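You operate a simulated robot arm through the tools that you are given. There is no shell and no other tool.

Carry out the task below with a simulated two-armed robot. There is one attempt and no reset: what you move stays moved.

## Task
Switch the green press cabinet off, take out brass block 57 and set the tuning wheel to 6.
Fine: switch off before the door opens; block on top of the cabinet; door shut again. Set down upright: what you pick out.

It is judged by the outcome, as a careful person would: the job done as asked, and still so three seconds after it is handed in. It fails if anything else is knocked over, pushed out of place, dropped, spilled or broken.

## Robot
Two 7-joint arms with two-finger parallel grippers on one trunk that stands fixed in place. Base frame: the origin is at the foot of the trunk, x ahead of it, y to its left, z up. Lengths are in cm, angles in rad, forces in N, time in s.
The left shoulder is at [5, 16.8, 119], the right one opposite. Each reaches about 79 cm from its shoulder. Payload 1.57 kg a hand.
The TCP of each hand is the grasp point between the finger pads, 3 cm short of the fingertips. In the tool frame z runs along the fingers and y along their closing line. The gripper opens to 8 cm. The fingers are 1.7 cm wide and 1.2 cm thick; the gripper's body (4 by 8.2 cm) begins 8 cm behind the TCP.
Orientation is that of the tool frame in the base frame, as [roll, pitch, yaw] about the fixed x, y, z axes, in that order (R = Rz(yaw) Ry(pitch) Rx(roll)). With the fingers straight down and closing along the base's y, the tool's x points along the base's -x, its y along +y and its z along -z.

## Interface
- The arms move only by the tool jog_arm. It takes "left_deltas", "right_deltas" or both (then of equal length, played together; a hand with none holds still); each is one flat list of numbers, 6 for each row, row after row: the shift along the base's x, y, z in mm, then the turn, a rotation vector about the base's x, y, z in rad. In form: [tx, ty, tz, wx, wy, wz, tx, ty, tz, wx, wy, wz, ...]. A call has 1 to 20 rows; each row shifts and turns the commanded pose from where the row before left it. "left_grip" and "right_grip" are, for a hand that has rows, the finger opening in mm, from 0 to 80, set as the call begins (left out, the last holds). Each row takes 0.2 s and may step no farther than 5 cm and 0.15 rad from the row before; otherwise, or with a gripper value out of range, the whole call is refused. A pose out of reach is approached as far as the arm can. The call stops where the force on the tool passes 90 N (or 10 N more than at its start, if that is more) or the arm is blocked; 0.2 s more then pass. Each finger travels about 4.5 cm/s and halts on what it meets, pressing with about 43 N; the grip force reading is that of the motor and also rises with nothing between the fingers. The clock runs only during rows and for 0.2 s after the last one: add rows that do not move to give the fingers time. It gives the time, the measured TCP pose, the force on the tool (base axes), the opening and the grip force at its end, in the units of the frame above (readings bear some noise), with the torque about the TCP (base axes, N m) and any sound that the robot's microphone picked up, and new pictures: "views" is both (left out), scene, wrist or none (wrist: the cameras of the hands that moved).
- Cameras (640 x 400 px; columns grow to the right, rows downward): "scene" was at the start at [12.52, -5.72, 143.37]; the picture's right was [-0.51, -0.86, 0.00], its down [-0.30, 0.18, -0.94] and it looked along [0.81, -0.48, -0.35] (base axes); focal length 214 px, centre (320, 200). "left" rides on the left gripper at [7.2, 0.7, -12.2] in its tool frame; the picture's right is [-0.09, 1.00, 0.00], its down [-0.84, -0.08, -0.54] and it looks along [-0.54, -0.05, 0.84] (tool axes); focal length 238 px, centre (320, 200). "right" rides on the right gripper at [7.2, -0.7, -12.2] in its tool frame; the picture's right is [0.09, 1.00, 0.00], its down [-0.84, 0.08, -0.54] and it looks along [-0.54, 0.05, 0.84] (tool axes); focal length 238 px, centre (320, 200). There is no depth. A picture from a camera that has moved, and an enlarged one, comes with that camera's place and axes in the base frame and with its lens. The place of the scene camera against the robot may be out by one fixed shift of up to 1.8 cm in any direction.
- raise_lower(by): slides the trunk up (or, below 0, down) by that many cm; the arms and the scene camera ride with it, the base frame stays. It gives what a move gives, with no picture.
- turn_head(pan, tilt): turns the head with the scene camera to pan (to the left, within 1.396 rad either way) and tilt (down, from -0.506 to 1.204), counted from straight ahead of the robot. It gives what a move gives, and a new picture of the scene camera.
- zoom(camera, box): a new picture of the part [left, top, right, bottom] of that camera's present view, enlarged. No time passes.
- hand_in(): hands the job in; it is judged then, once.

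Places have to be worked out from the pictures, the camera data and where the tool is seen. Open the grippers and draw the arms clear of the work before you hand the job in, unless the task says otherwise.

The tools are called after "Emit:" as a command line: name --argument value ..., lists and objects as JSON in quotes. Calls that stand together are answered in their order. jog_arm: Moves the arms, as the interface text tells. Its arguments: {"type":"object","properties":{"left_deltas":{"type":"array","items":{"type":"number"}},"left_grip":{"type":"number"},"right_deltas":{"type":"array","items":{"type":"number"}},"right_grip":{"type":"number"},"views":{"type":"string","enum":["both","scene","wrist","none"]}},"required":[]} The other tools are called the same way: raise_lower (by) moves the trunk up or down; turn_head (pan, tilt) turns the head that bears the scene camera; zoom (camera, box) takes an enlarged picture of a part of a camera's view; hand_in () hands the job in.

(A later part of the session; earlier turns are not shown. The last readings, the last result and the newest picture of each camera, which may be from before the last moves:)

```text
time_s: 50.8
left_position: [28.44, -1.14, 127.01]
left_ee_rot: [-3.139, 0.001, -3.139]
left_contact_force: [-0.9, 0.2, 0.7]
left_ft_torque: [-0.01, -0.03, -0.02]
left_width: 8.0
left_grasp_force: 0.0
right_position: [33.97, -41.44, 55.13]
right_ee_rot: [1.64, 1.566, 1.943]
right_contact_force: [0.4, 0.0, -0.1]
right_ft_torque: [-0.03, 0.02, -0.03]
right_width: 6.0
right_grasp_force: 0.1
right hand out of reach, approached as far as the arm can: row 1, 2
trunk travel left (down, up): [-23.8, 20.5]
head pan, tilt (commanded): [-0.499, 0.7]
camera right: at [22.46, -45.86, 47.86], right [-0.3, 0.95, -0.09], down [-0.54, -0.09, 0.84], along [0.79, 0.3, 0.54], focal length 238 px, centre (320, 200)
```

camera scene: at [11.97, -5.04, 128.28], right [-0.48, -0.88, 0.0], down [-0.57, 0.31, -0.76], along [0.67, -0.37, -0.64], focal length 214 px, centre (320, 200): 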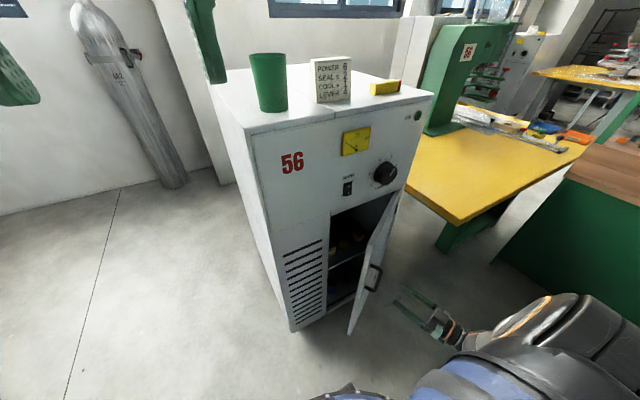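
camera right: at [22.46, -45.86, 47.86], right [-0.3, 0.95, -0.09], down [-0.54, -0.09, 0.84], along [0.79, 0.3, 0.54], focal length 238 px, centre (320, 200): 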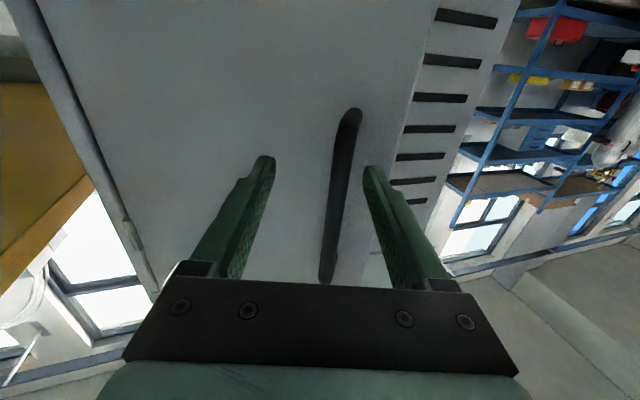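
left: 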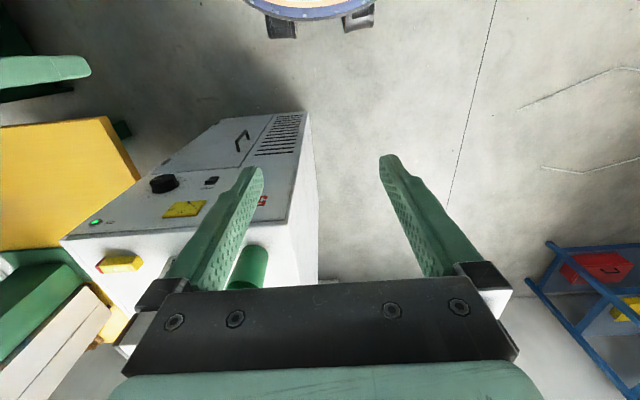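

The bar sits between the fingers. I'll narrow them to 2.4 cm around it and begin sweeping along the arc to the right.

Emit:
jog_arm --right_deltas '[0, 0, 0, 0, 0, 0, 0, 0, 0, 0, 0, 0, 0, 0, 0, 0, 0, 0, -9, -9, 0, 0, 0, 0, -9, -9.5, 0, 0, 0, 0, -8.5, -10, 0, 0, 0, 0, -8, -10, 0, 0, 0, 0, -7.5, -10.5, 0, 0, 0, 0, 0, 0, 0, 0, 0, 0]' --right_grip 24

```text
time_s: 52.8
left_position: [28.49, -1.06, 127.06]
left_ee_rot: [-3.14, 0.002, -3.14]
left_contact_force: [-0.6, -0.2, 0.5]
left_ft_torque: [0.01, 0.01, -0.02]
left_width: 8.01
left_grasp_force: 0.1
right_position: [29.69, -45.0, 56.3]
right_ee_rot: [1.809, 1.564, 2.113]
right_contact_force: [0.2, 0.0, -0.5]
right_ft_torque: [0.02, 0.07, 0.02]
right_width: 2.37
right_grasp_force: 0.0
right hand out of reach, approached as far as the arm can: row 5, 6, 7, 8
trunk travel left (down, up): [-23.8, 20.5]
head pan, tilt (commanded): [-0.499, 0.7]
camera scene: at [11.97, -5.04, 128.28], right [-0.48, -0.88, 0.0], down [-0.57, 0.31, -0.76], along [0.67, -0.37, -0.64], focal length 214 px, centre (320, 200)
camera right: at [18.11, -49.52, 49.1], right [-0.3, 0.95, -0.09], down [-0.54, -0.09, 0.84], along [0.79, 0.3, 0.54], focal length 238 px, centre (320, 200)
```

scene: 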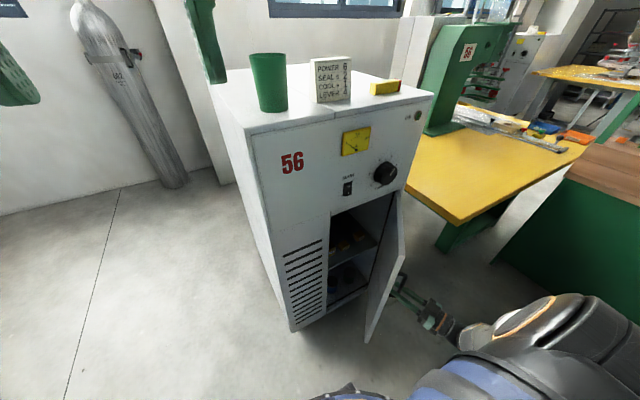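
right: 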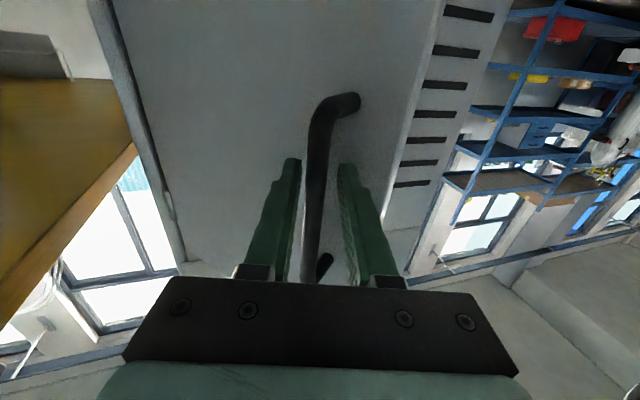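

The door is now about 45° open. The arm is at its near limit in x, so I'll keep x fixed and sweep the bar sideways (−y), letting it slide along the left finger.

Emit:
jog_arm --right_deltas '[0, -12, 0, 0, 0, 0, 0, -12, 0, 0, 0, 0, 0, -12, 0, 0, 0, 0, 0, -12, 0, 0, 0, 0, 0, -12, 0, 0, 0, 0, 0, -12, 0, 0, 0, 0, 0, 0, 0, 0, 0, 0]'

```text
time_s: 54.4
left_position: [28.54, -1.25, 126.95]
left_ee_rot: [3.141, 0.003, -3.14]
left_contact_force: [0.4, -0.5, 0.2]
left_ft_torque: [0.03, 0.01, -0.03]
left_width: 7.99
left_grasp_force: 0.0
right_position: [28.9, -49.6, 58.82]
right_ee_rot: [2.554, 1.55, 2.867]
right_contact_force: [-19.1, 8.6, -29.0]
right_ft_torque: [-0.95, 0.1, 0.0]
right_width: 3.62
right_grasp_force: 6.7
right hand out of reach, approached as far as the arm can: row 1, 2, 3, 4, 5, 6
trunk travel left (down, up): [-23.8, 20.5]
head pan, tilt (commanded): [-0.499, 0.7]
camera scene: at [12.01, -5.23, 128.24], right [-0.48, -0.88, 0.0], down [-0.57, 0.31, -0.76], along [0.67, -0.36, -0.65], focal length 214 px, centre (320, 200)
camera right: at [17.41, -54.19, 51.68], right [-0.31, 0.95, -0.08], down [-0.52, -0.1, 0.85], along [0.79, 0.3, 0.53], focal length 238 px, centre (320, 200)
```

scene: 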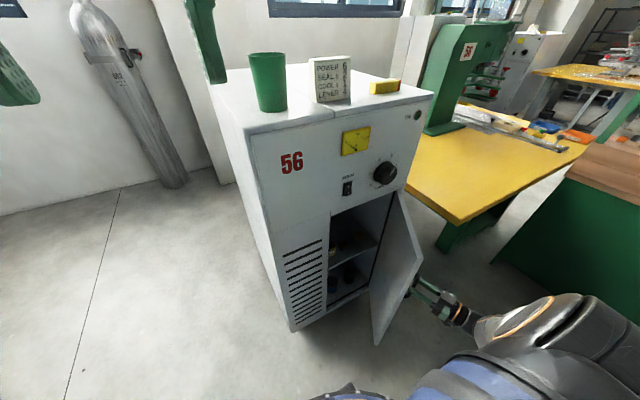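
right: 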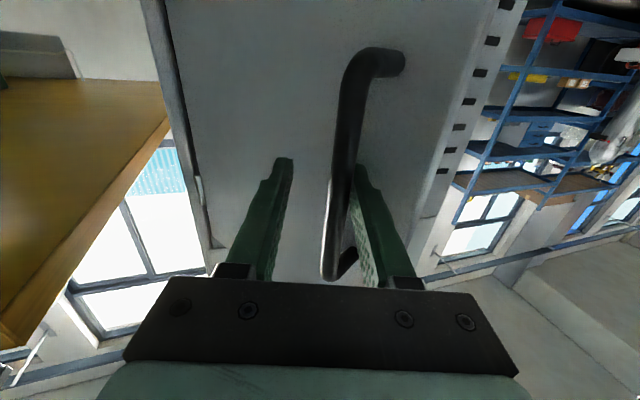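

The door is at roughly 1 rad. The arm is too folded to continue from this side, so I'll open the fingers, lift straight up off the bar and over the door top (z 81), then come down inside it.

Emit:
jog_arm --right_deltas '[0, 4, 0, 0, 0, 0, 0, 0, 0, 0, 0, 0, 0, 0, 20, 0, 0, 0, 0, 0, 30, 0, 0, 0, 0, 0, 30, 0, 0, 0, 0, 0, 0, 0, 0, 0]' --right_grip 60

```text
time_s: 55.8
left_position: [28.51, -1.43, 126.94]
left_ee_rot: [3.14, 0.0, -3.14]
left_contact_force: [-0.5, -0.5, 0.2]
left_ft_torque: [0.0, -0.01, 0.0]
left_width: 8.01
left_grasp_force: 0.0
right_position: [29.06, -52.94, 60.72]
right_ee_rot: [2.69, 1.528, 3.014]
right_contact_force: [-30.8, 12.4, -52.2]
right_ft_torque: [-2.88, -0.15, 0.61]
right_width: 7.84
right_grasp_force: 10.3
right hand out of reach, approached as far as the arm can: row 3, 4, 5
trunk travel left (down, up): [-23.8, 20.5]
head pan, tilt (commanded): [-0.499, 0.7]
camera scene: at [12.05, -5.4, 128.2], right [-0.48, -0.88, 0.0], down [-0.57, 0.31, -0.76], along [0.67, -0.36, -0.65], focal length 214 px, centre (320, 200)
camera right: at [17.45, -57.57, 53.99], right [-0.32, 0.94, -0.07], down [-0.5, -0.1, 0.86], along [0.8, 0.31, 0.51], focal length 238 px, centre (320, 200)
```

scene: 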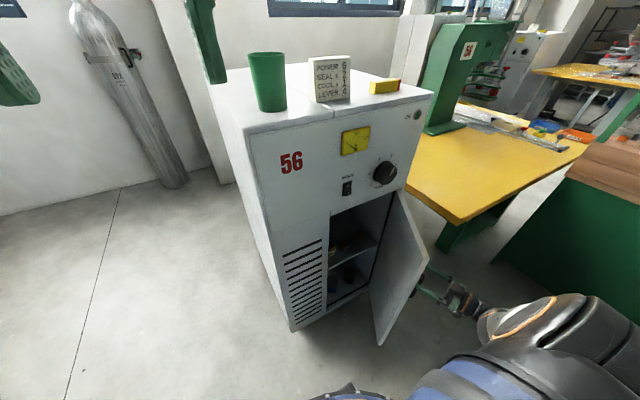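
right: 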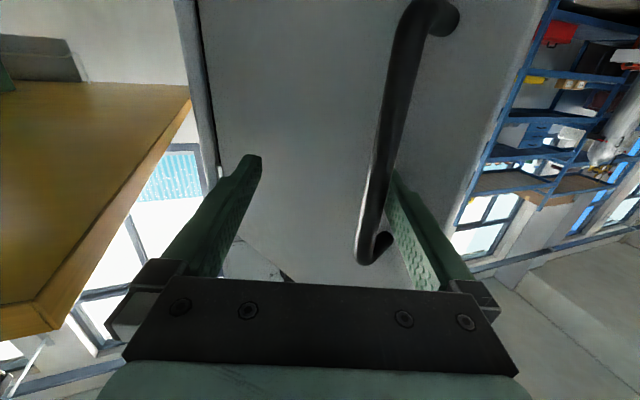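

The left finger is caught under the handle's upper standoff, so lifting is blocked. I'll ease down to take off the load and pitch the fingers downward, which should unfold the wrist so I can back straight out.

Emit:
jog_arm --right_deltas '[-5, 2, -10, 0, 0, 0, -5, 2, -9, -0.0295, 0.0955, 0, 0, 0, 0, -0.0295, 0.0955, 0, 0, 0, 0, -0.0295, 0.0955, 0, 0, 0, 0, 0, 0, 0]'

```text
time_s: 56.6
left_position: [28.29, -0.89, 127.16]
left_ee_rot: [-3.136, 0.003, 3.141]
left_contact_force: [0.8, 0.6, 0.5]
left_ft_torque: [0.03, -0.01, 0.0]
left_width: 8.01
left_grasp_force: 0.1
right_position: [28.59, -54.56, 60.56]
right_ee_rot: [3.088, 1.431, -2.869]
right_contact_force: [-35.5, 10.2, 37.5]
right_ft_torque: [1.62, -0.23, 0.37]
right_width: 7.94
right_grasp_force: 11.1
right hand out of reach, approached as far as the arm can: row 1, 2, 3, 4
trunk travel left (down, up): [-23.8, 20.5]
head pan, tilt (commanded): [-0.499, 0.7]
stopped in row 4 (right hand): the force on the tool passed its limit at 93 N (the readings are from after the stop); the commanded pose is now the measured one
camera scene: at [11.72, -4.79, 128.36], right [-0.48, -0.88, 0.0], down [-0.56, 0.31, -0.77], along [0.67, -0.37, -0.64], focal length 214 px, centre (320, 200)
camera right: at [16.41, -59.52, 55.21], right [-0.33, 0.94, -0.08], down [-0.42, -0.07, 0.91], along [0.85, 0.34, 0.42], focal length 238 px, centre (320, 200)
```

scene: 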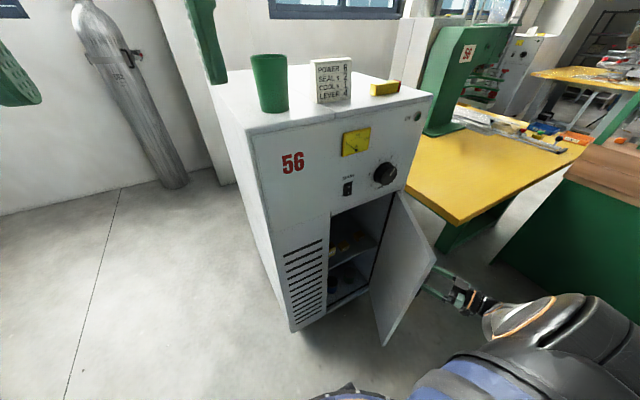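
right: 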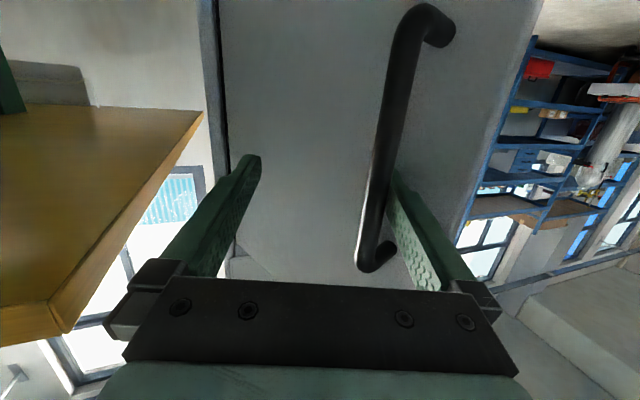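

The stop reset the command to the measured pose; the left fingertip is touching the door's outer face. I'll close the opening slightly and try backing straight out in small steps.

Emit:
jog_arm --right_deltas '[-10, -3, 0, 0, 0, 0, -10, -3, 0, 0, 0, 0, 0, 0, 0, 0, 0, 0]' --views "wrist"

```text
time_s: 57.4
left_position: [28.52, -1.03, 126.91]
left_ee_rot: [-3.139, 0.001, -3.14]
left_contact_force: [0.4, -0.1, 1.2]
left_ft_torque: [-0.01, -0.02, -0.02]
left_width: 8.01
left_grasp_force: 0.0
right_position: [26.85, -54.92, 60.1]
right_ee_rot: [3.077, 1.415, -2.887]
right_contact_force: [-0.9, 0.1, 0.0]
right_ft_torque: [-0.04, 0.04, 0.01]
right_width: 6.0
right_grasp_force: 0.1
right hand out of reach, approached as far as the arm can: row 2
trunk travel left (down, up): [-23.8, 20.5]
head pan, tilt (commanded): [-0.499, 0.7]
camera right: at [14.52, -59.77, 54.74], right [-0.33, 0.94, -0.08], down [-0.41, -0.06, 0.91], along [0.85, 0.33, 0.4], focal length 238 px, centre (320, 200)
```

right: 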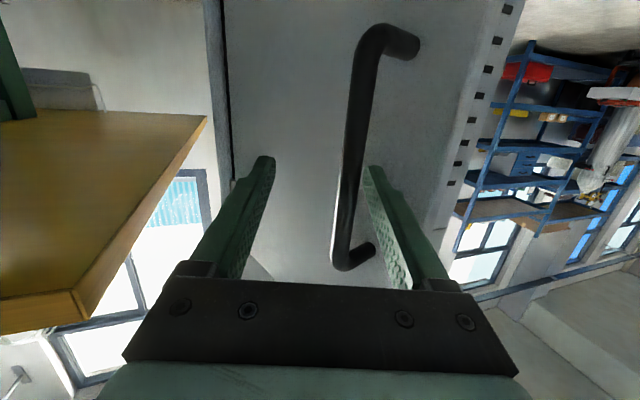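

Free of load now. I'll pitch the hand further down while easing back, to give the wrist room.

Emit:
jog_arm --right_deltas '[-6, -2, 4, -0.0295, 0.0955, 0, -6, -2, 4, -0.0295, 0.0955, 0, -6, -2, 4, -0.0295, 0.0955, 0, -6, -2, 4, -0.0295, 0.0955, 0, 0, 0, 0, 0, 0, 0]' --views "wrist"

```text
time_s: 58.6
left_position: [28.35, -1.15, 127.0]
left_ee_rot: [-3.14, 0.001, -3.139]
left_contact_force: [0.1, -0.3, 0.4]
left_ft_torque: [0.01, -0.02, -0.01]
left_width: 8.01
left_grasp_force: 0.1
right_position: [24.76, -60.49, 57.09]
right_ee_rot: [3.108, 1.017, -2.854]
right_contact_force: [0.1, -0.1, -0.2]
right_ft_torque: [0.02, -0.04, 0.01]
right_width: 6.01
right_grasp_force: 0.1
right hand out of reach, approached as far as the arm can: row 1, 2, 3, 4
trunk travel left (down, up): [-23.8, 20.5]
head pan, tilt (commanded): [-0.499, 0.7]
camera right: at [11.49, -65.71, 57.31], right [-0.36, 0.93, -0.06], down [-0.04, 0.05, 1.0], along [0.93, 0.36, 0.02], focal length 238 px, centre (320, 200)
```

right: 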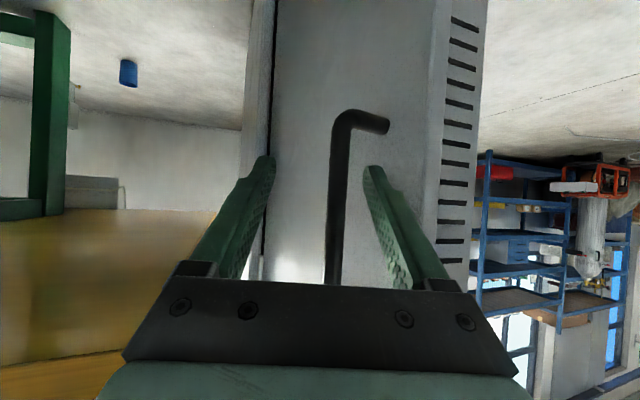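

The door has followed to about 78°. The bar still lies between the fingers, so I'll retreat along the hand's own axis, back and slightly up, until the tips clear it.

Emit:
jog_arm --right_deltas '[-10, -4, 6, 0, 0, 0, -10, -4, 6, 0, 0, 0, -10, -4, 6, 0, 0, 0, -10, -4, 6, 0, 0, 0, 0, 0, 0, 0, 0, 0]'

```text
time_s: 59.8
left_position: [28.42, -1.09, 127.0]
left_ee_rot: [-3.138, 0.001, -3.139]
left_contact_force: [-1.1, -0.1, 1.3]
left_ft_torque: [0.0, 0.01, -0.01]
left_width: 8.01
left_grasp_force: 0.1
right_position: [20.74, -62.55, 59.19]
right_ee_rot: [3.109, 1.017, -2.855]
right_contact_force: [0.3, 0.5, -0.6]
right_ft_torque: [-0.01, 0.03, 0.0]
right_width: 6.0
right_grasp_force: 0.1
right hand out of reach, approached as far as the arm can: row 2
trunk travel left (down, up): [-23.8, 20.5]
head pan, tilt (commanded): [-0.499, 0.7]
camera scene: at [11.97, -5.05, 128.28], right [-0.48, -0.88, 0.0], down [-0.57, 0.31, -0.76], along [0.67, -0.37, -0.64], focal length 214 px, centre (320, 200)
camera right: at [7.46, -67.63, 59.44], right [-0.35, 0.93, -0.06], down [-0.04, 0.05, 1.0], along [0.93, 0.36, 0.02], focal length 238 px, centre (320, 200)
```

scene: 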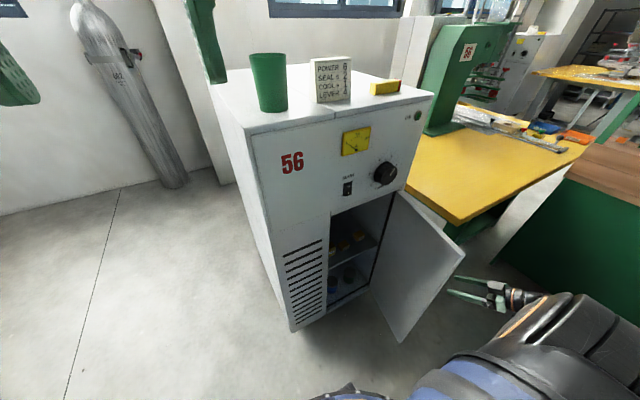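
right: 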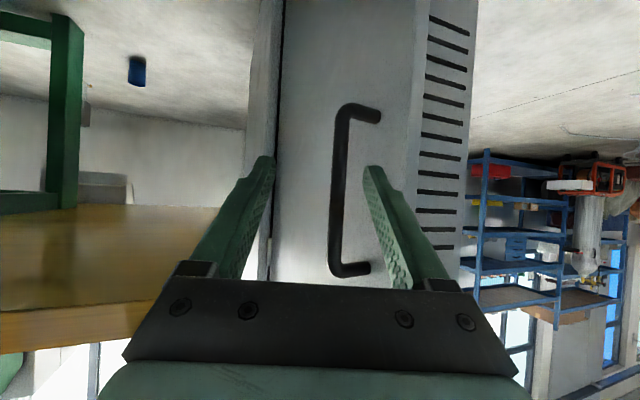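

The hand is clear of the handle and the door stands about 75–80° open. Let me enlarge the inside of the cabinet.

Emit:
zoom --camera "scene" --box '[310, 190, 410, 320]'

Emit:
zoom --camera "scene" --box '[320, 205, 390, 255]'

```text
3.08 times, centred on (360, 255) of scene
camera zoom: at [11.97, -5.05, 128.28], right [-0.48, -0.88, 0.0], down [-0.57, 0.31, -0.76], along [0.67, -0.37, -0.64], focal length 660 px, centre (197, 31)
```

zoom: 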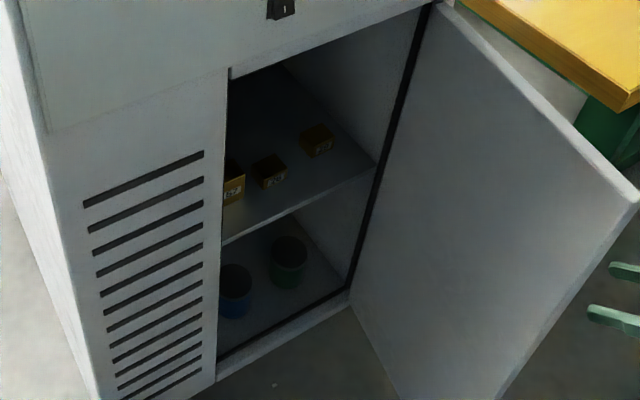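

```text
8.00 times, centred on (355, 230) of scene
camera zoom: at [11.97, -5.05, 128.28], right [-0.48, -0.88, 0.0], down [-0.57, 0.31, -0.76], along [0.67, -0.37, -0.64], focal length 1716 px, centre (40, -40)
```

zoom: 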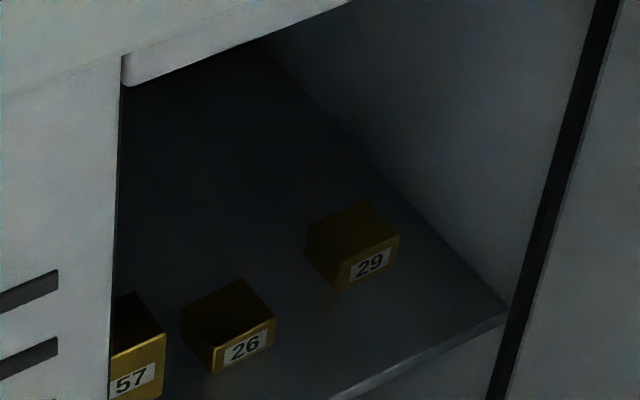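

Block 57 is the left-most brass block on the upper shelf (shelf top about z=48), with 26 and 29 to its right and cups below. I'll lift the right hand straight up, over the door's top edge (z 81), to bring it round to the inside.

Emit:
jog_arm --right_deltas '[-2, -2, 40, 0, 0, 0, -2, -2, 40, 0, 0, 0, 0, 0, 45, 0, 0, 0, 0, 0, 45, 0, 0, 0, 0, 0, 45, 0, 0, 0, 0, 0, 45, 0, 0, 0, 0, 0, 45, 0, 0, 0, 0, 0, 0, 0, 0, 0]'

```text
time_s: 61.6
left_position: [28.45, -1.15, 127.09]
left_ee_rot: [-3.14, 0.002, -3.14]
left_contact_force: [0.2, -0.4, 0.1]
left_ft_torque: [-0.04, -0.01, -0.01]
left_width: 8.05
left_grasp_force: 0.1
right_position: [20.24, -74.23, 84.09]
right_ee_rot: [3.108, 1.017, -2.856]
right_contact_force: [-0.7, 0.3, 0.5]
right_ft_torque: [0.0, 0.02, 0.02]
right_width: 5.99
right_grasp_force: 0.1
right hand out of reach, approached as far as the arm can: row 1, 2, 3, 4, 5, 6, 7
trunk travel left (down, up): [-23.8, 20.5]
head pan, tilt (commanded): [-0.499, 0.7]
camera scene: at [11.97, -5.05, 128.27], right [-0.48, -0.88, 0.0], down [-0.57, 0.31, -0.76], along [0.67, -0.37, -0.64], focal length 214 px, centre (320, 200)
camera right: at [7.0, -79.45, 84.26], right [-0.35, 0.93, -0.06], down [-0.04, 0.05, 1.0], along [0.93, 0.36, 0.02], focal length 238 px, centre (320, 200)
```

scene: 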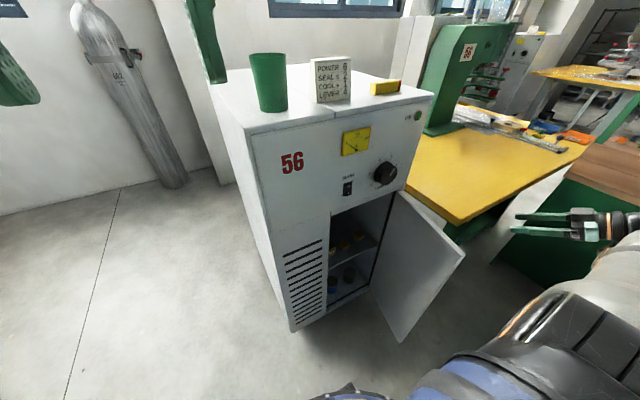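
right: 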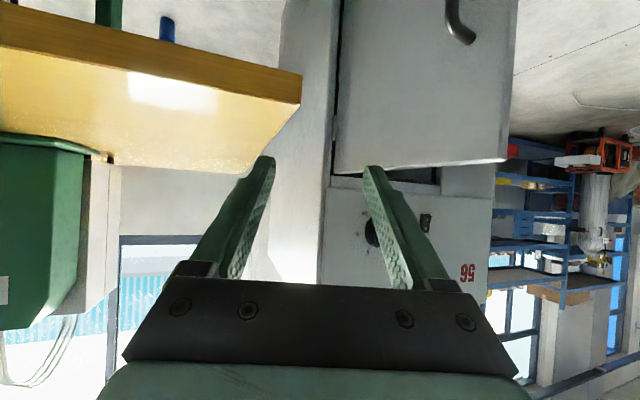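

The solver drifted the hand outward to y=−74, but it is now above the door top. I'll bring it forward, up and left over the door to about (38, −44, 96), in front of the panel.

Emit:
jog_arm --right_deltas '[15, 30, 25, 0, 0, -0.0375, 20, 38, 20, 0, 0, -0.0375, 22, 38, 15, 0, 0, -0.0375, 22, 38, 15, 0, 0, -0.0375, 22, 38, 10, 0, 0, -0.0375, 22, 38, 10, 0, 0, -0.0375, 22, 38, 10, 0, 0, -0.0375, 22, 38, 10, 0, 0, -0.0375, 0, 0, 0, 0, 0, 0]'

```text
time_s: 63.6
left_position: [28.5, -1.16, 127.0]
left_ee_rot: [-3.137, 0.002, -3.14]
left_contact_force: [0.6, 0.1, 0.1]
left_ft_torque: [0.0, -0.02, 0.0]
left_width: 8.01
left_grasp_force: 0.1
right_position: [34.44, -52.99, 91.34]
right_ee_rot: [3.114, 1.015, 3.13]
right_contact_force: [0.6, 0.6, -0.5]
right_ft_torque: [0.0, 0.02, 0.0]
right_width: 5.96
right_grasp_force: 0.1
right hand out of reach, approached as far as the arm can: row 1, 2, 3
trunk travel left (down, up): [-23.8, 20.5]
head pan, tilt (commanded): [-0.499, 0.7]
camera scene: at [11.97, -5.03, 128.28], right [-0.48, -0.88, 0.0], down [-0.57, 0.31, -0.76], along [0.67, -0.37, -0.64], focal length 214 px, centre (320, 200)
camera right: at [20.19, -54.0, 91.49], right [-0.06, 1.0, -0.06], down [-0.02, 0.06, 1.0], along [1.0, 0.06, 0.02], focal length 238 px, centre (320, 200)
```

scene: 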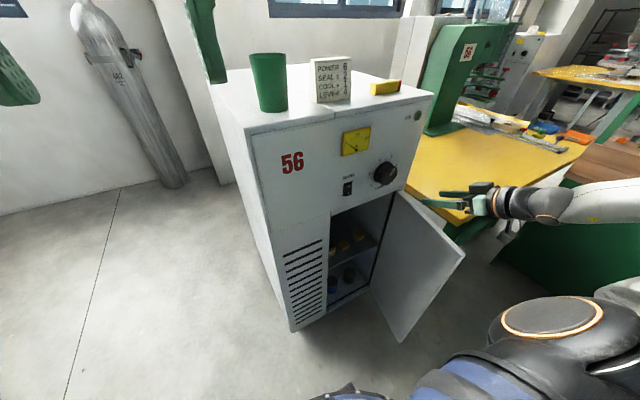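
right: 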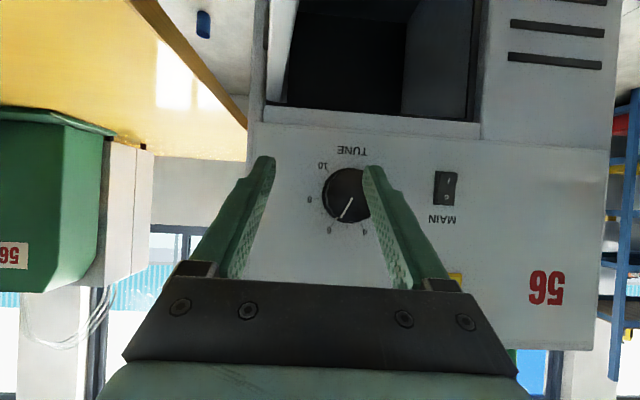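

The hand now sees the panel straight on, so this is a good moment to re-check the tuning wheel reading.

Emit:
zoom --camera "right" --box '[290, 130, 410, 250]'

Emit:
zoom --camera "right" --box '[260, 0, 490, 140]'

```text
3.33 times, centred on (350, 190) of right
camera zoom: at [20.19, -54.0, 91.49], right [-0.06, 1.0, -0.06], down [-0.02, 0.06, 1.0], along [1.0, 0.06, 0.02], focal length 794 px, centre (220, 233)
```

zoom: 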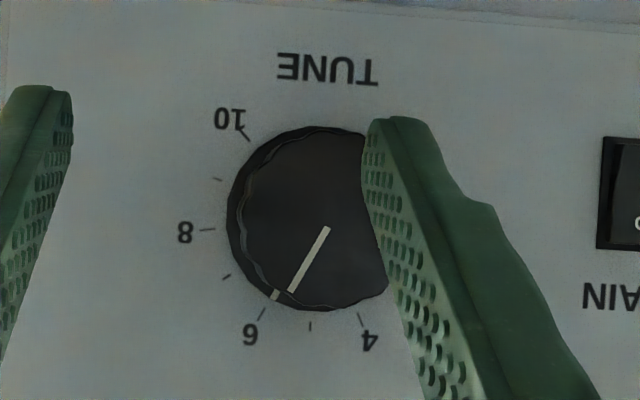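

```text
2.78 times, centred on (375, 70) of right
camera zoom: at [20.19, -54.0, 91.49], right [-0.06, 1.0, -0.06], down [-0.02, 0.06, 1.0], along [1.0, 0.06, 0.02], focal length 663 px, centre (167, 562)
```

zoom: 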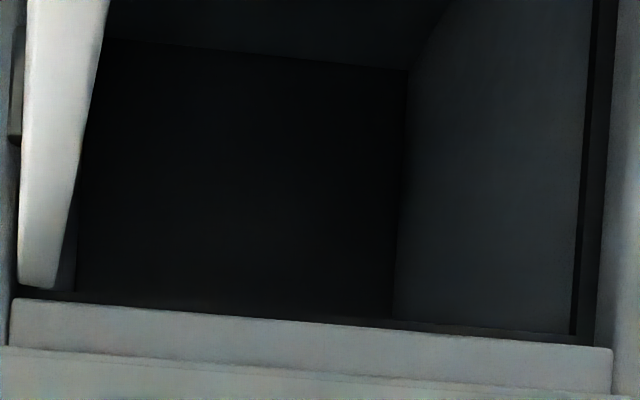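

The knob's skirt mark lines up exactly with the 6 tick, so the wheel is right. Now I'll bring the hand down in front of the opening to look at the shelf.

Emit:
jog_arm --right_deltas '[0, 25, -20, 0, 0, 0, 0, 25, -30, 0, 0, 0, 0, 25, -40, 0, 0, 0, 0, 25, -40, 0, 0, 0, 0, 10, -45, 0, 0, 0, 0, 0, -45, 0, 0, 0, 0, 0, -40, 0, 0, 0, 0, 0, 0, 0, 0, 0]'

```text
time_s: 65.4
left_position: [28.5, -1.19, 127.07]
left_ee_rot: [-3.139, 0.001, -3.141]
left_contact_force: [-0.6, -0.4, 0.2]
left_ft_torque: [0.0, 0.01, 0.02]
left_width: 7.99
left_grasp_force: 0.1
right_position: [31.14, -45.97, 74.1]
right_ee_rot: [3.111, 1.012, 3.131]
right_contact_force: [0.1, 0.0, 0.3]
right_ft_torque: [-0.05, 0.02, 0.02]
right_width: 6.03
right_grasp_force: 0.1
right hand out of reach, approached as far as the arm can: row 5, 6, 7
trunk travel left (down, up): [-23.8, 20.5]
head pan, tilt (commanded): [-0.499, 0.7]
camera scene: at [11.96, -5.05, 128.28], right [-0.48, -0.88, 0.0], down [-0.57, 0.31, -0.76], along [0.67, -0.37, -0.64], focal length 214 px, centre (320, 200)
camera right: at [16.99, -47.06, 74.26], right [-0.06, 1.0, -0.06], down [-0.02, 0.06, 1.0], along [1.0, 0.06, 0.02], focal length 238 px, centre (320, 200)
```

scene: 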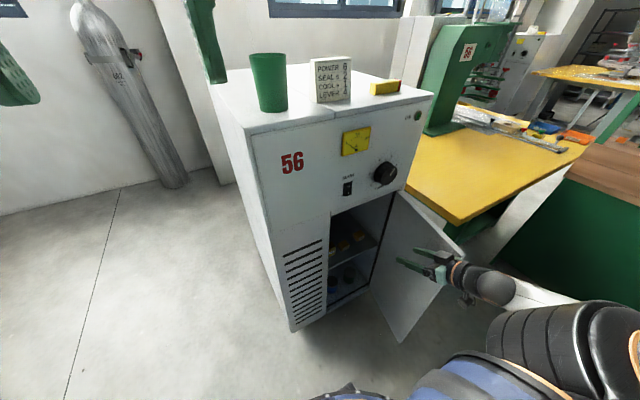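
right: 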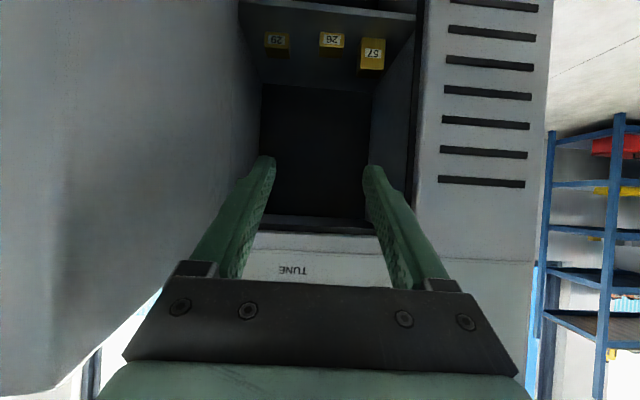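

The wrist camera now sees the shelf (upside down): 57 is the tall block nearest the left wall. I'll enlarge to measure it.

Emit:
zoom --camera "right" --box '[230, 0, 430, 110]'

Emit:
zoom --camera "right" --box '[310, 10, 410, 90]'

```text
3.20 times, centred on (330, 55) of right
camera zoom: at [16.99, -47.06, 74.26], right [-0.06, 1.0, -0.06], down [-0.02, 0.06, 1.0], along [1.0, 0.06, 0.02], focal length 763 px, centre (288, 664)
```

zoom: 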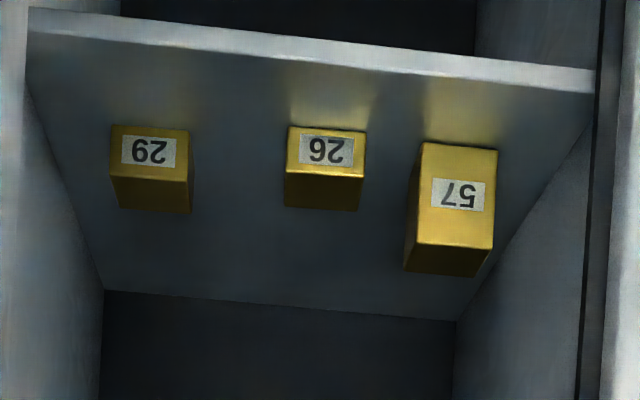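

```text
5.00 times, centred on (360, 50) of right
camera zoom: at [16.99, -47.06, 74.26], right [-0.06, 1.0, -0.06], down [-0.02, 0.06, 1.0], along [1.0, 0.06, 0.02], focal length 1192 px, centre (120, 950)
```

zoom: 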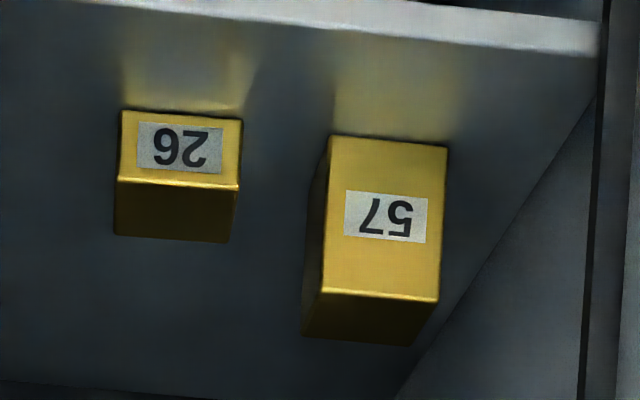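

Block 57 works out at x 59.6–62.7, y −38.6 to −34.4, on the shelf at z≈45.5, about 5.5 cm tall; 26 starts at y≈−41.8 and the left wall is at y≈−31. I'll bring the hand nearer along a descending line with a slight left yaw and refine the view.

Emit:
jog_arm --right_deltas '[20, 15, -10, 0, 0, 0.025, 25, 15, -15, 0, 0, 0.025, 25, 15, -20, 0, 0, 0.025, 25, 15, -20, 0, 0, 0.025, 0, 0, 0, 0, 0, 0]' --right_grip 60

Emit:
zoom --camera "right" --box '[230, 0, 430, 120]'

```text
time_s: 66.6
left_position: [28.37, -1.1, 127.17]
left_ee_rot: [-3.14, 0.002, -3.139]
left_contact_force: [0.0, -0.2, 1.2]
left_ft_torque: [0.05, 0.05, 0.06]
left_width: 8.02
left_grasp_force: 0.0
right_position: [37.16, -43.87, 76.25]
right_ee_rot: [3.111, 1.015, -3.054]
right_contact_force: [0.6, -0.8, 0.3]
right_ft_torque: [-0.01, -0.01, 0.01]
right_width: 5.99
right_grasp_force: 0.1
right hand out of reach, approached as far as the arm can: row 1, 2, 3, 4
trunk travel left (down, up): [-23.8, 20.5]
head pan, tilt (commanded): [-0.499, 0.7]
camera scene: at [11.97, -5.05, 128.28], right [-0.48, -0.88, 0.0], down [-0.57, 0.31, -0.76], along [0.67, -0.37, -0.64], focal length 214 px, centre (320, 200)
camera right: at [23.19, -46.27, 76.58], right [-0.16, 0.98, -0.06], down [-0.03, 0.06, 1.0], along [0.99, 0.16, 0.02], focal length 238 px, centre (320, 200)
```

scene: 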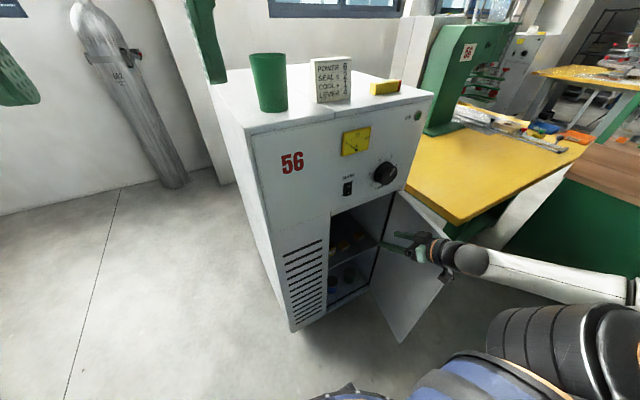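
right: 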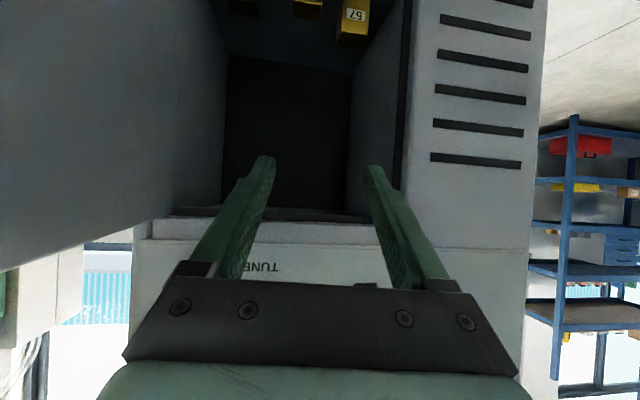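

```text
3.20 times, centred on (330, 60) of right
camera zoom: at [23.19, -46.27, 76.58], right [-0.16, 0.98, -0.06], down [-0.03, 0.06, 1.0], along [0.99, 0.16, 0.02], focal length 763 px, centre (288, 648)
```

zoom: 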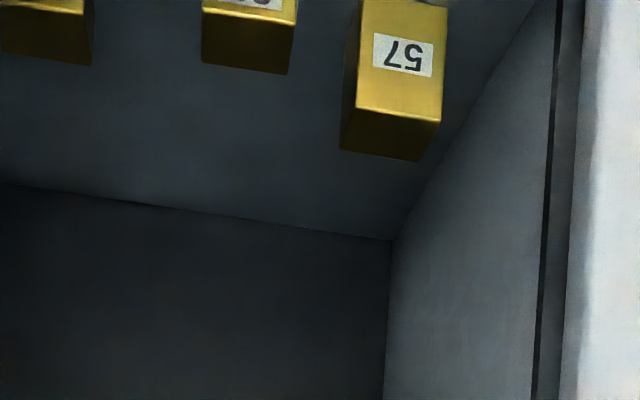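

At this trunk height the arm can't reach lower here. I'll lower the trunk 20 cm so the shelf is nearer shoulder height, with the hand staying in front of the opening.

Emit:
raise_lower --by -20

Emit:
jog_arm --right_deltas '[0, 0, 0, 0, 0, 0]'

```text
time_s: 68.8
left_position: [28.36, -1.17, 107.05]
left_ee_rot: [-3.141, 0.001, -3.139]
left_contact_force: [0.5, 0.1, 0.2]
left_ft_torque: [-0.03, 0.0, 0.03]
left_width: 7.98
left_grasp_force: 0.1
right_position: [37.14, -43.84, 56.41]
right_ee_rot: [3.11, 1.016, -3.055]
right_contact_force: [0.4, 0.1, -0.4]
right_ft_torque: [-0.02, 0.02, 0.01]
right_width: 6.01
right_grasp_force: 0.1
trunk travel left (down, up): [-3.8, 40.5]
head pan, tilt (commanded): [-0.499, 0.7]
```

```text
time_s: 69.2
left_position: [28.38, -1.19, 107.06]
left_ee_rot: [-3.14, 0.003, -3.139]
left_contact_force: [0.5, 0.1, -0.3]
left_ft_torque: [-0.01, -0.03, -0.01]
left_width: 7.98
left_grasp_force: 0.1
right_position: [37.27, -43.8, 56.33]
right_ee_rot: [3.112, 1.016, -3.054]
right_contact_force: [0.5, 0.3, 0.3]
right_ft_torque: [0.0, 0.02, -0.03]
right_width: 6.01
right_grasp_force: 0.0
trunk travel left (down, up): [-3.8, 40.5]
head pan, tilt (commanded): [-0.499, 0.7]
camera scene: at [11.97, -5.05, 108.28], right [-0.48, -0.88, 0.0], down [-0.57, 0.31, -0.76], along [0.67, -0.37, -0.64], focal length 214 px, centre (320, 200)
camera right: at [23.17, -46.27, 56.57], right [-0.16, 0.98, -0.06], down [-0.03, 0.06, 1.0], along [0.99, 0.16, 0.02], focal length 238 px, centre (320, 200)
```

scene: 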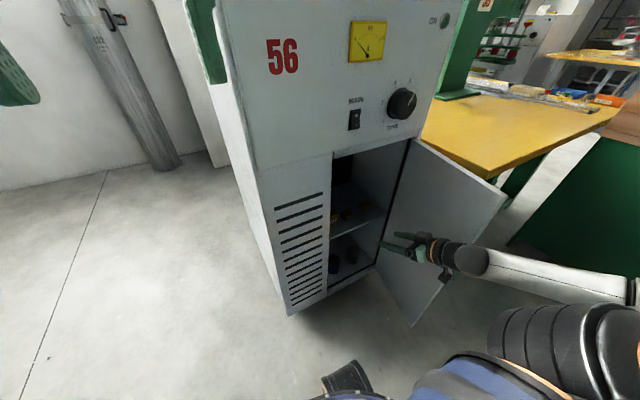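
right: 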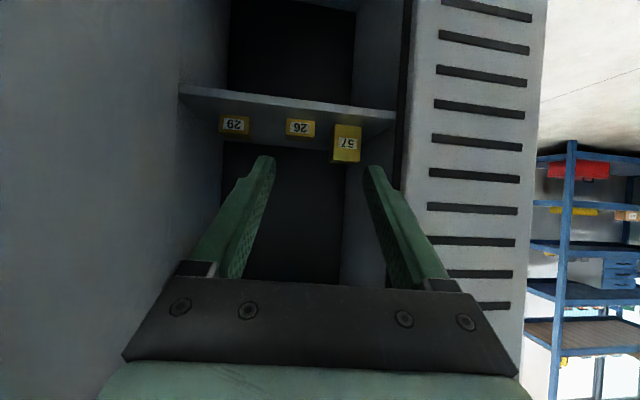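

Good. Same hand orientation, 20 cm lower, gives a strong stereo pair with the previous picture. I'll enlarge the block.

Emit:
zoom --camera "right" --box '[260, 80, 400, 170]'

```text
4.44 times, centred on (330, 125) of right
camera zoom: at [23.17, -46.27, 56.57], right [-0.16, 0.98, -0.06], down [-0.03, 0.06, 1.0], along [0.99, 0.16, 0.02], focal length 1059 px, centre (276, 533)
```

zoom: 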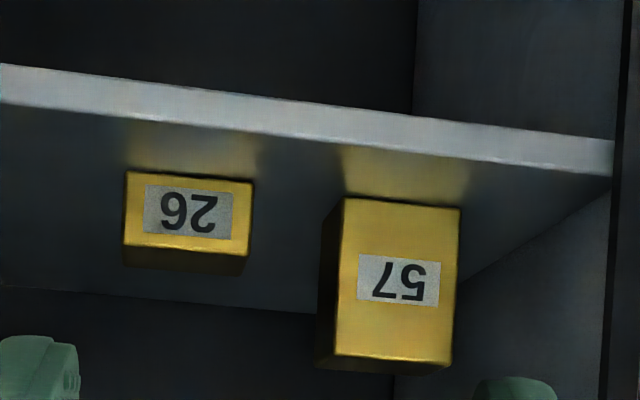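

Stereo puts block 57 at x 59.8–63, y −38.5 to −34.4, shelf z≈45.3, top 50.8. I'll set the fingers to 5.6 cm and move to a pre-grasp point at about (49.4, −37.9, 56.2), on the line into the block.

Emit:
jog_arm --right_deltas '[30, 15, 0, 0, 0, 0, 30, 15, 0, 0, 0, 0, 30, 15, 0, 0, 0, 0, 31, 14, 0, 0, 0, 0, 0, 0, 0, 0, 0, 0]' --right_grip 56

```text
time_s: 70.4
left_position: [28.46, -1.02, 106.91]
left_ee_rot: [-3.14, 0.001, -3.141]
left_contact_force: [0.8, -0.1, -0.4]
left_ft_torque: [0.04, 0.02, 0.03]
left_width: 8.01
left_grasp_force: 0.1
right_position: [46.95, -40.85, 62.1]
right_ee_rot: [3.106, 1.014, -3.056]
right_contact_force: [-0.7, 0.3, -0.5]
right_ft_torque: [-0.01, 0.03, -0.02]
right_width: 5.58
right_grasp_force: 0.0
right hand out of reach, approached as far as the arm can: row 1, 2, 3, 4
trunk travel left (down, up): [-3.8, 40.5]
head pan, tilt (commanded): [-0.499, 0.7]
camera scene: at [11.98, -5.04, 108.28], right [-0.48, -0.88, 0.0], down [-0.57, 0.31, -0.76], along [0.67, -0.37, -0.64], focal length 214 px, centre (320, 200)
camera right: at [32.87, -43.32, 62.27], right [-0.16, 0.98, -0.06], down [-0.02, 0.06, 1.0], along [0.99, 0.16, 0.01], focal length 238 px, centre (320, 200)
```

scene: 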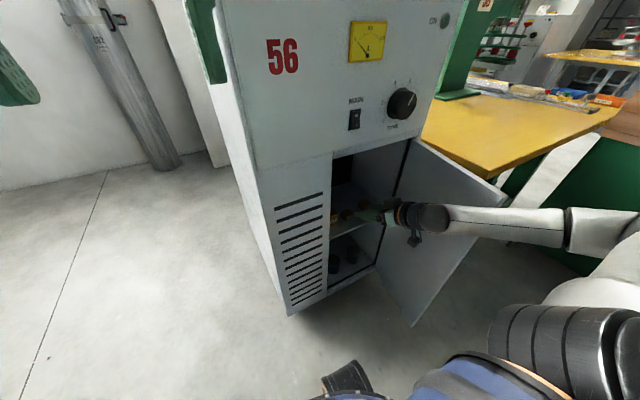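
right: 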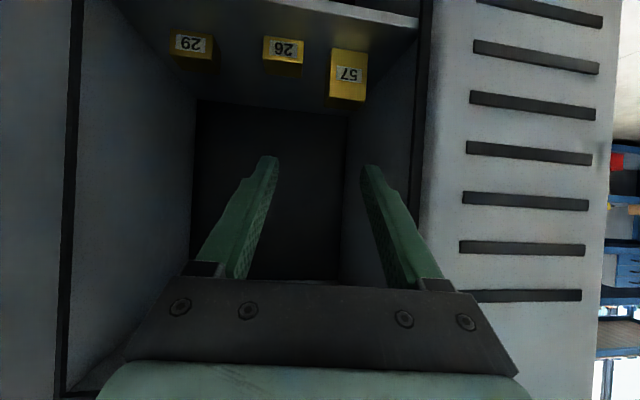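

The arm keeps hitting a joint limit here, and earlier only the negative roll direction was limited. I'll try rolling the hand positively about its own axis, toward having the camera on top, which should free the wrist.

Emit:
jog_arm --right_deltas '[0, 0, 0, 0.1265, 0.0153, -0.079, 0, 0, 0, 0.1265, 0.0153, -0.079, 0, 0, 0, 0.1265, 0.0153, -0.079, 0, 0, 0, 0.1265, 0.0153, -0.079, 0, 0, 0, 0.1265, 0.0153, -0.079, 0, 0, 0, 0.1265, 0.0153, -0.079, 0, 0, 0, 0, 0, 0]'

```text
time_s: 72.0
left_position: [28.4, -1.1, 106.99]
left_ee_rot: [-3.139, 0.001, -3.138]
left_contact_force: [-0.1, 0.5, -0.7]
left_ft_torque: [-0.01, 0.04, -0.01]
left_width: 7.99
left_grasp_force: 0.1
right_position: [47.06, -40.89, 62.21]
right_ee_rot: [2.234, 0.539, 2.076]
right_contact_force: [-0.2, -0.4, -0.2]
right_ft_torque: [-0.01, 0.02, -0.02]
right_width: 5.6
right_grasp_force: 0.1
trunk travel left (down, up): [-3.8, 40.5]
head pan, tilt (commanded): [-0.499, 0.7]
camera scene: at [11.97, -5.05, 108.28], right [-0.48, -0.88, 0.0], down [-0.57, 0.31, -0.76], along [0.67, -0.37, -0.64], focal length 214 px, centre (320, 200)
camera right: at [33.41, -37.37, 64.33], right [0.3, 0.72, 0.63], down [-0.08, -0.64, 0.77], along [0.95, -0.28, -0.13], focal length 238 px, centre (320, 200)
```

scene: 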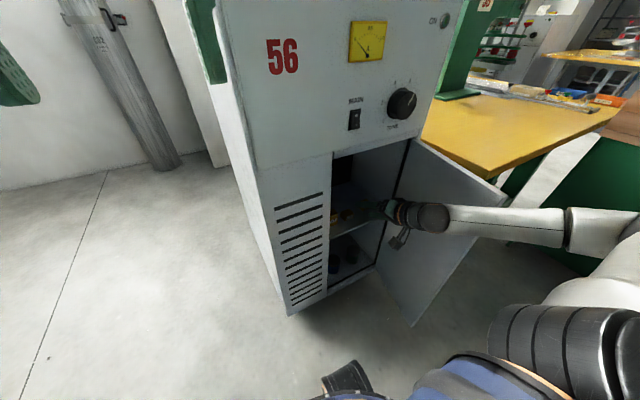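
right: 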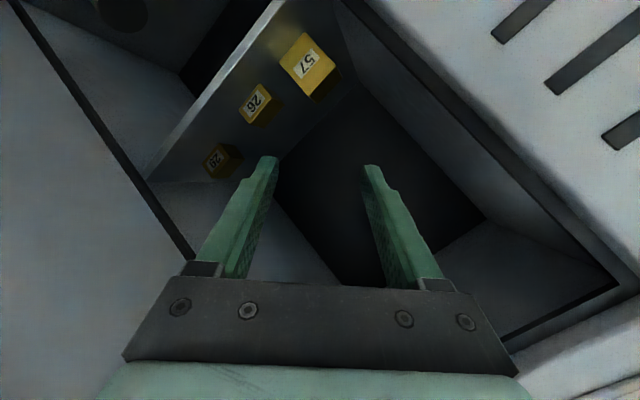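

No limit hit at 0.9 rad of roll. I'll continue to the full half turn.

Emit:
jog_arm --right_deltas '[0, 0, 0, 0.1261, 0.0152, -0.0788, 0, 0, 0, 0.1261, 0.0152, -0.0788, 0, 0, 0, 0.1261, 0.0152, -0.0788, 0, 0, 0, 0.1261, 0.0152, -0.0788, 0, 0, 0, 0.1261, 0.0152, -0.0788, 0, 0, 0, 0.1261, 0.0152, -0.0788, 0, 0, 0, 0.1261, 0.0152, -0.0788, 0, 0, 0, 0.1261, 0.0152, -0.0788, 0, 0, 0, 0, 0, 0]'

```text
time_s: 74.0
left_position: [28.54, -1.07, 107.02]
left_ee_rot: [-3.14, 0.002, -3.139]
left_contact_force: [-0.8, -0.1, -0.3]
left_ft_torque: [0.02, -0.01, -0.01]
left_width: 7.98
left_grasp_force: 0.1
right_position: [46.87, -41.01, 62.14]
right_ee_rot: [2.197, -0.455, 1.382]
right_contact_force: [0.3, 0.5, -0.5]
right_ft_torque: [0.0, -0.02, 0.02]
right_width: 5.6
right_grasp_force: 0.1
trunk travel left (down, up): [-3.8, 40.5]
head pan, tilt (commanded): [-0.499, 0.7]
camera scene: at [11.97, -5.05, 108.28], right [-0.48, -0.88, 0.0], down [-0.57, 0.31, -0.76], along [0.67, -0.37, -0.64], focal length 214 px, centre (320, 200)
camera right: at [37.41, -35.78, 71.14], right [0.52, -0.38, 0.77], down [-0.56, -0.83, -0.03], along [0.64, -0.41, -0.64], focal length 238 px, centre (320, 200)
```

scene: 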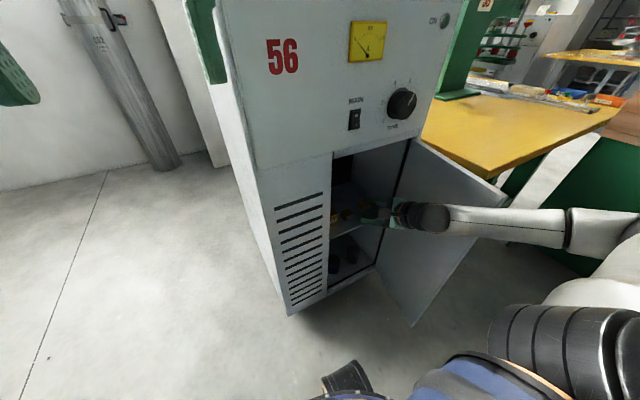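
right: 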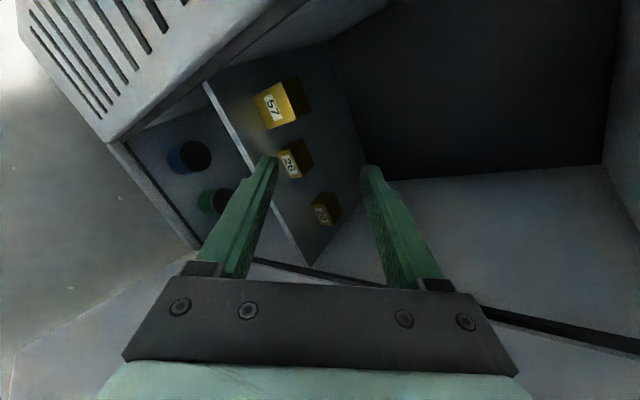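

Still free. Seven more steps complete the half turn.

Emit:
jog_arm --right_deltas '[0, 0, 0, 0.1261, 0.0152, -0.0788, 0, 0, 0, 0.1261, 0.0152, -0.0788, 0, 0, 0, 0.1261, 0.0152, -0.0788, 0, 0, 0, 0.1261, 0.0152, -0.0788, 0, 0, 0, 0.1261, 0.0152, -0.0788, 0, 0, 0, 0.1261, 0.0152, -0.0788, 0, 0, 0, 0.1261, 0.0152, -0.0788, 0, 0, 0, 0, 0, 0]'

```text
time_s: 75.8
left_position: [28.53, -1.07, 106.89]
left_ee_rot: [-3.138, 0.001, -3.139]
left_contact_force: [0.0, 0.1, 0.7]
left_ft_torque: [-0.02, 0.0, 0.0]
left_width: 7.99
left_grasp_force: 0.0
right_position: [46.93, -40.95, 62.18]
right_ee_rot: [-3.117, -1.014, 0.085]
right_contact_force: [0.3, 0.0, -0.5]
right_ft_torque: [0.02, 0.0, -0.01]
right_width: 5.59
right_grasp_force: 0.0
trunk travel left (down, up): [-3.8, 40.5]
head pan, tilt (commanded): [-0.499, 0.7]
camera scene: at [11.97, -5.05, 108.28], right [-0.48, -0.88, 0.0], down [-0.57, 0.31, -0.76], along [0.67, -0.37, -0.64], focal length 214 px, centre (320, 200)
camera right: at [40.38, -41.33, 74.64], right [0.16, -0.99, 0.06], down [-0.89, -0.17, -0.42], along [0.43, 0.01, -0.9], focal length 238 px, centre (320, 200)
```

scene: 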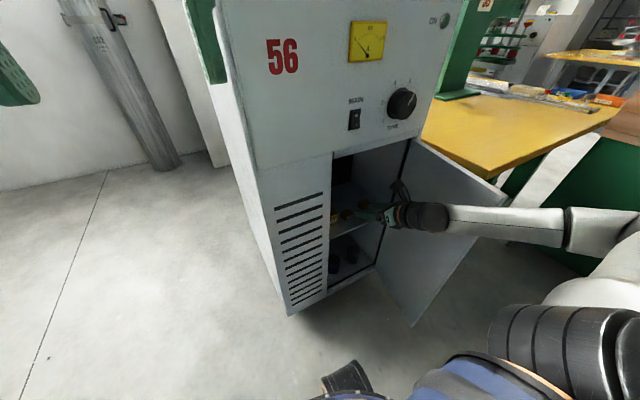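
right: 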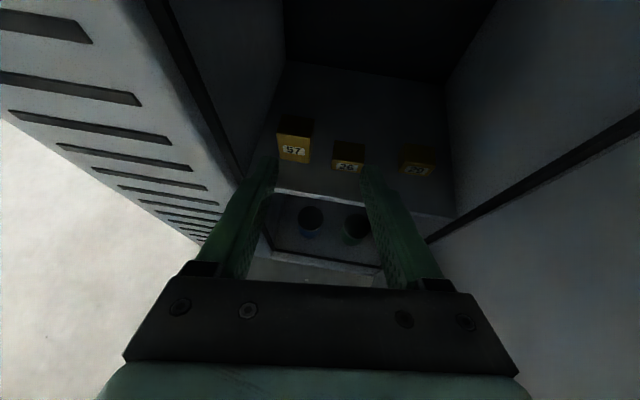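

The camera is now on top and the view upright; 57 is left, then 26 and 29. I'll move toward the pre-grasp point (49.4, −37.9, 56.2) and see whether the arm follows.

Emit:
jog_arm --right_deltas '[8, 10, -20, 0, 0, 0, 8, 10, -20, 0, 0, 0, 8, 10, -20, 0, 0, 0, 0, 0, 0, 0, 0, 0]' --views "wrist"

```text
time_s: 76.8
left_position: [28.45, -1.13, 107.13]
left_ee_rot: [-3.139, 0.003, -3.139]
left_contact_force: [-0.5, 0.6, 0.7]
left_ft_torque: [0.03, -0.04, 0.02]
left_width: 7.98
left_grasp_force: 0.0
right_position: [48.27, -40.14, 62.57]
right_ee_rot: [3.014, -1.002, 0.272]
right_contact_force: [-0.5, 0.4, -0.3]
right_ft_torque: [0.01, -0.02, 0.01]
right_width: 5.59
right_grasp_force: 0.1
right hand out of reach, approached as far as the arm can: row 1, 2, 3
trunk travel left (down, up): [-3.8, 40.5]
head pan, tilt (commanded): [-0.499, 0.7]
camera right: at [41.68, -40.01, 75.12], right [0.21, -0.97, 0.15], down [-0.88, -0.25, -0.41], along [0.43, -0.04, -0.9], focal length 238 px, centre (320, 200)
```

right: 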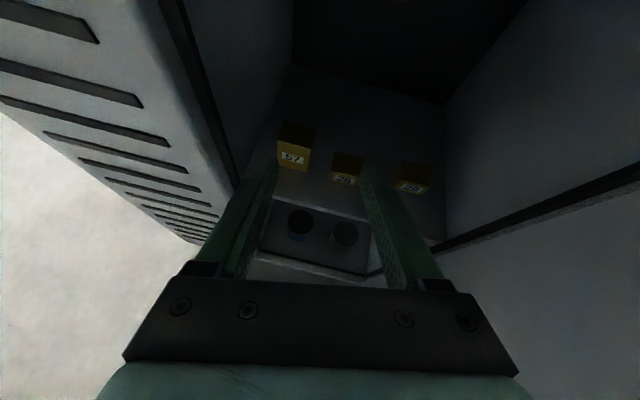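

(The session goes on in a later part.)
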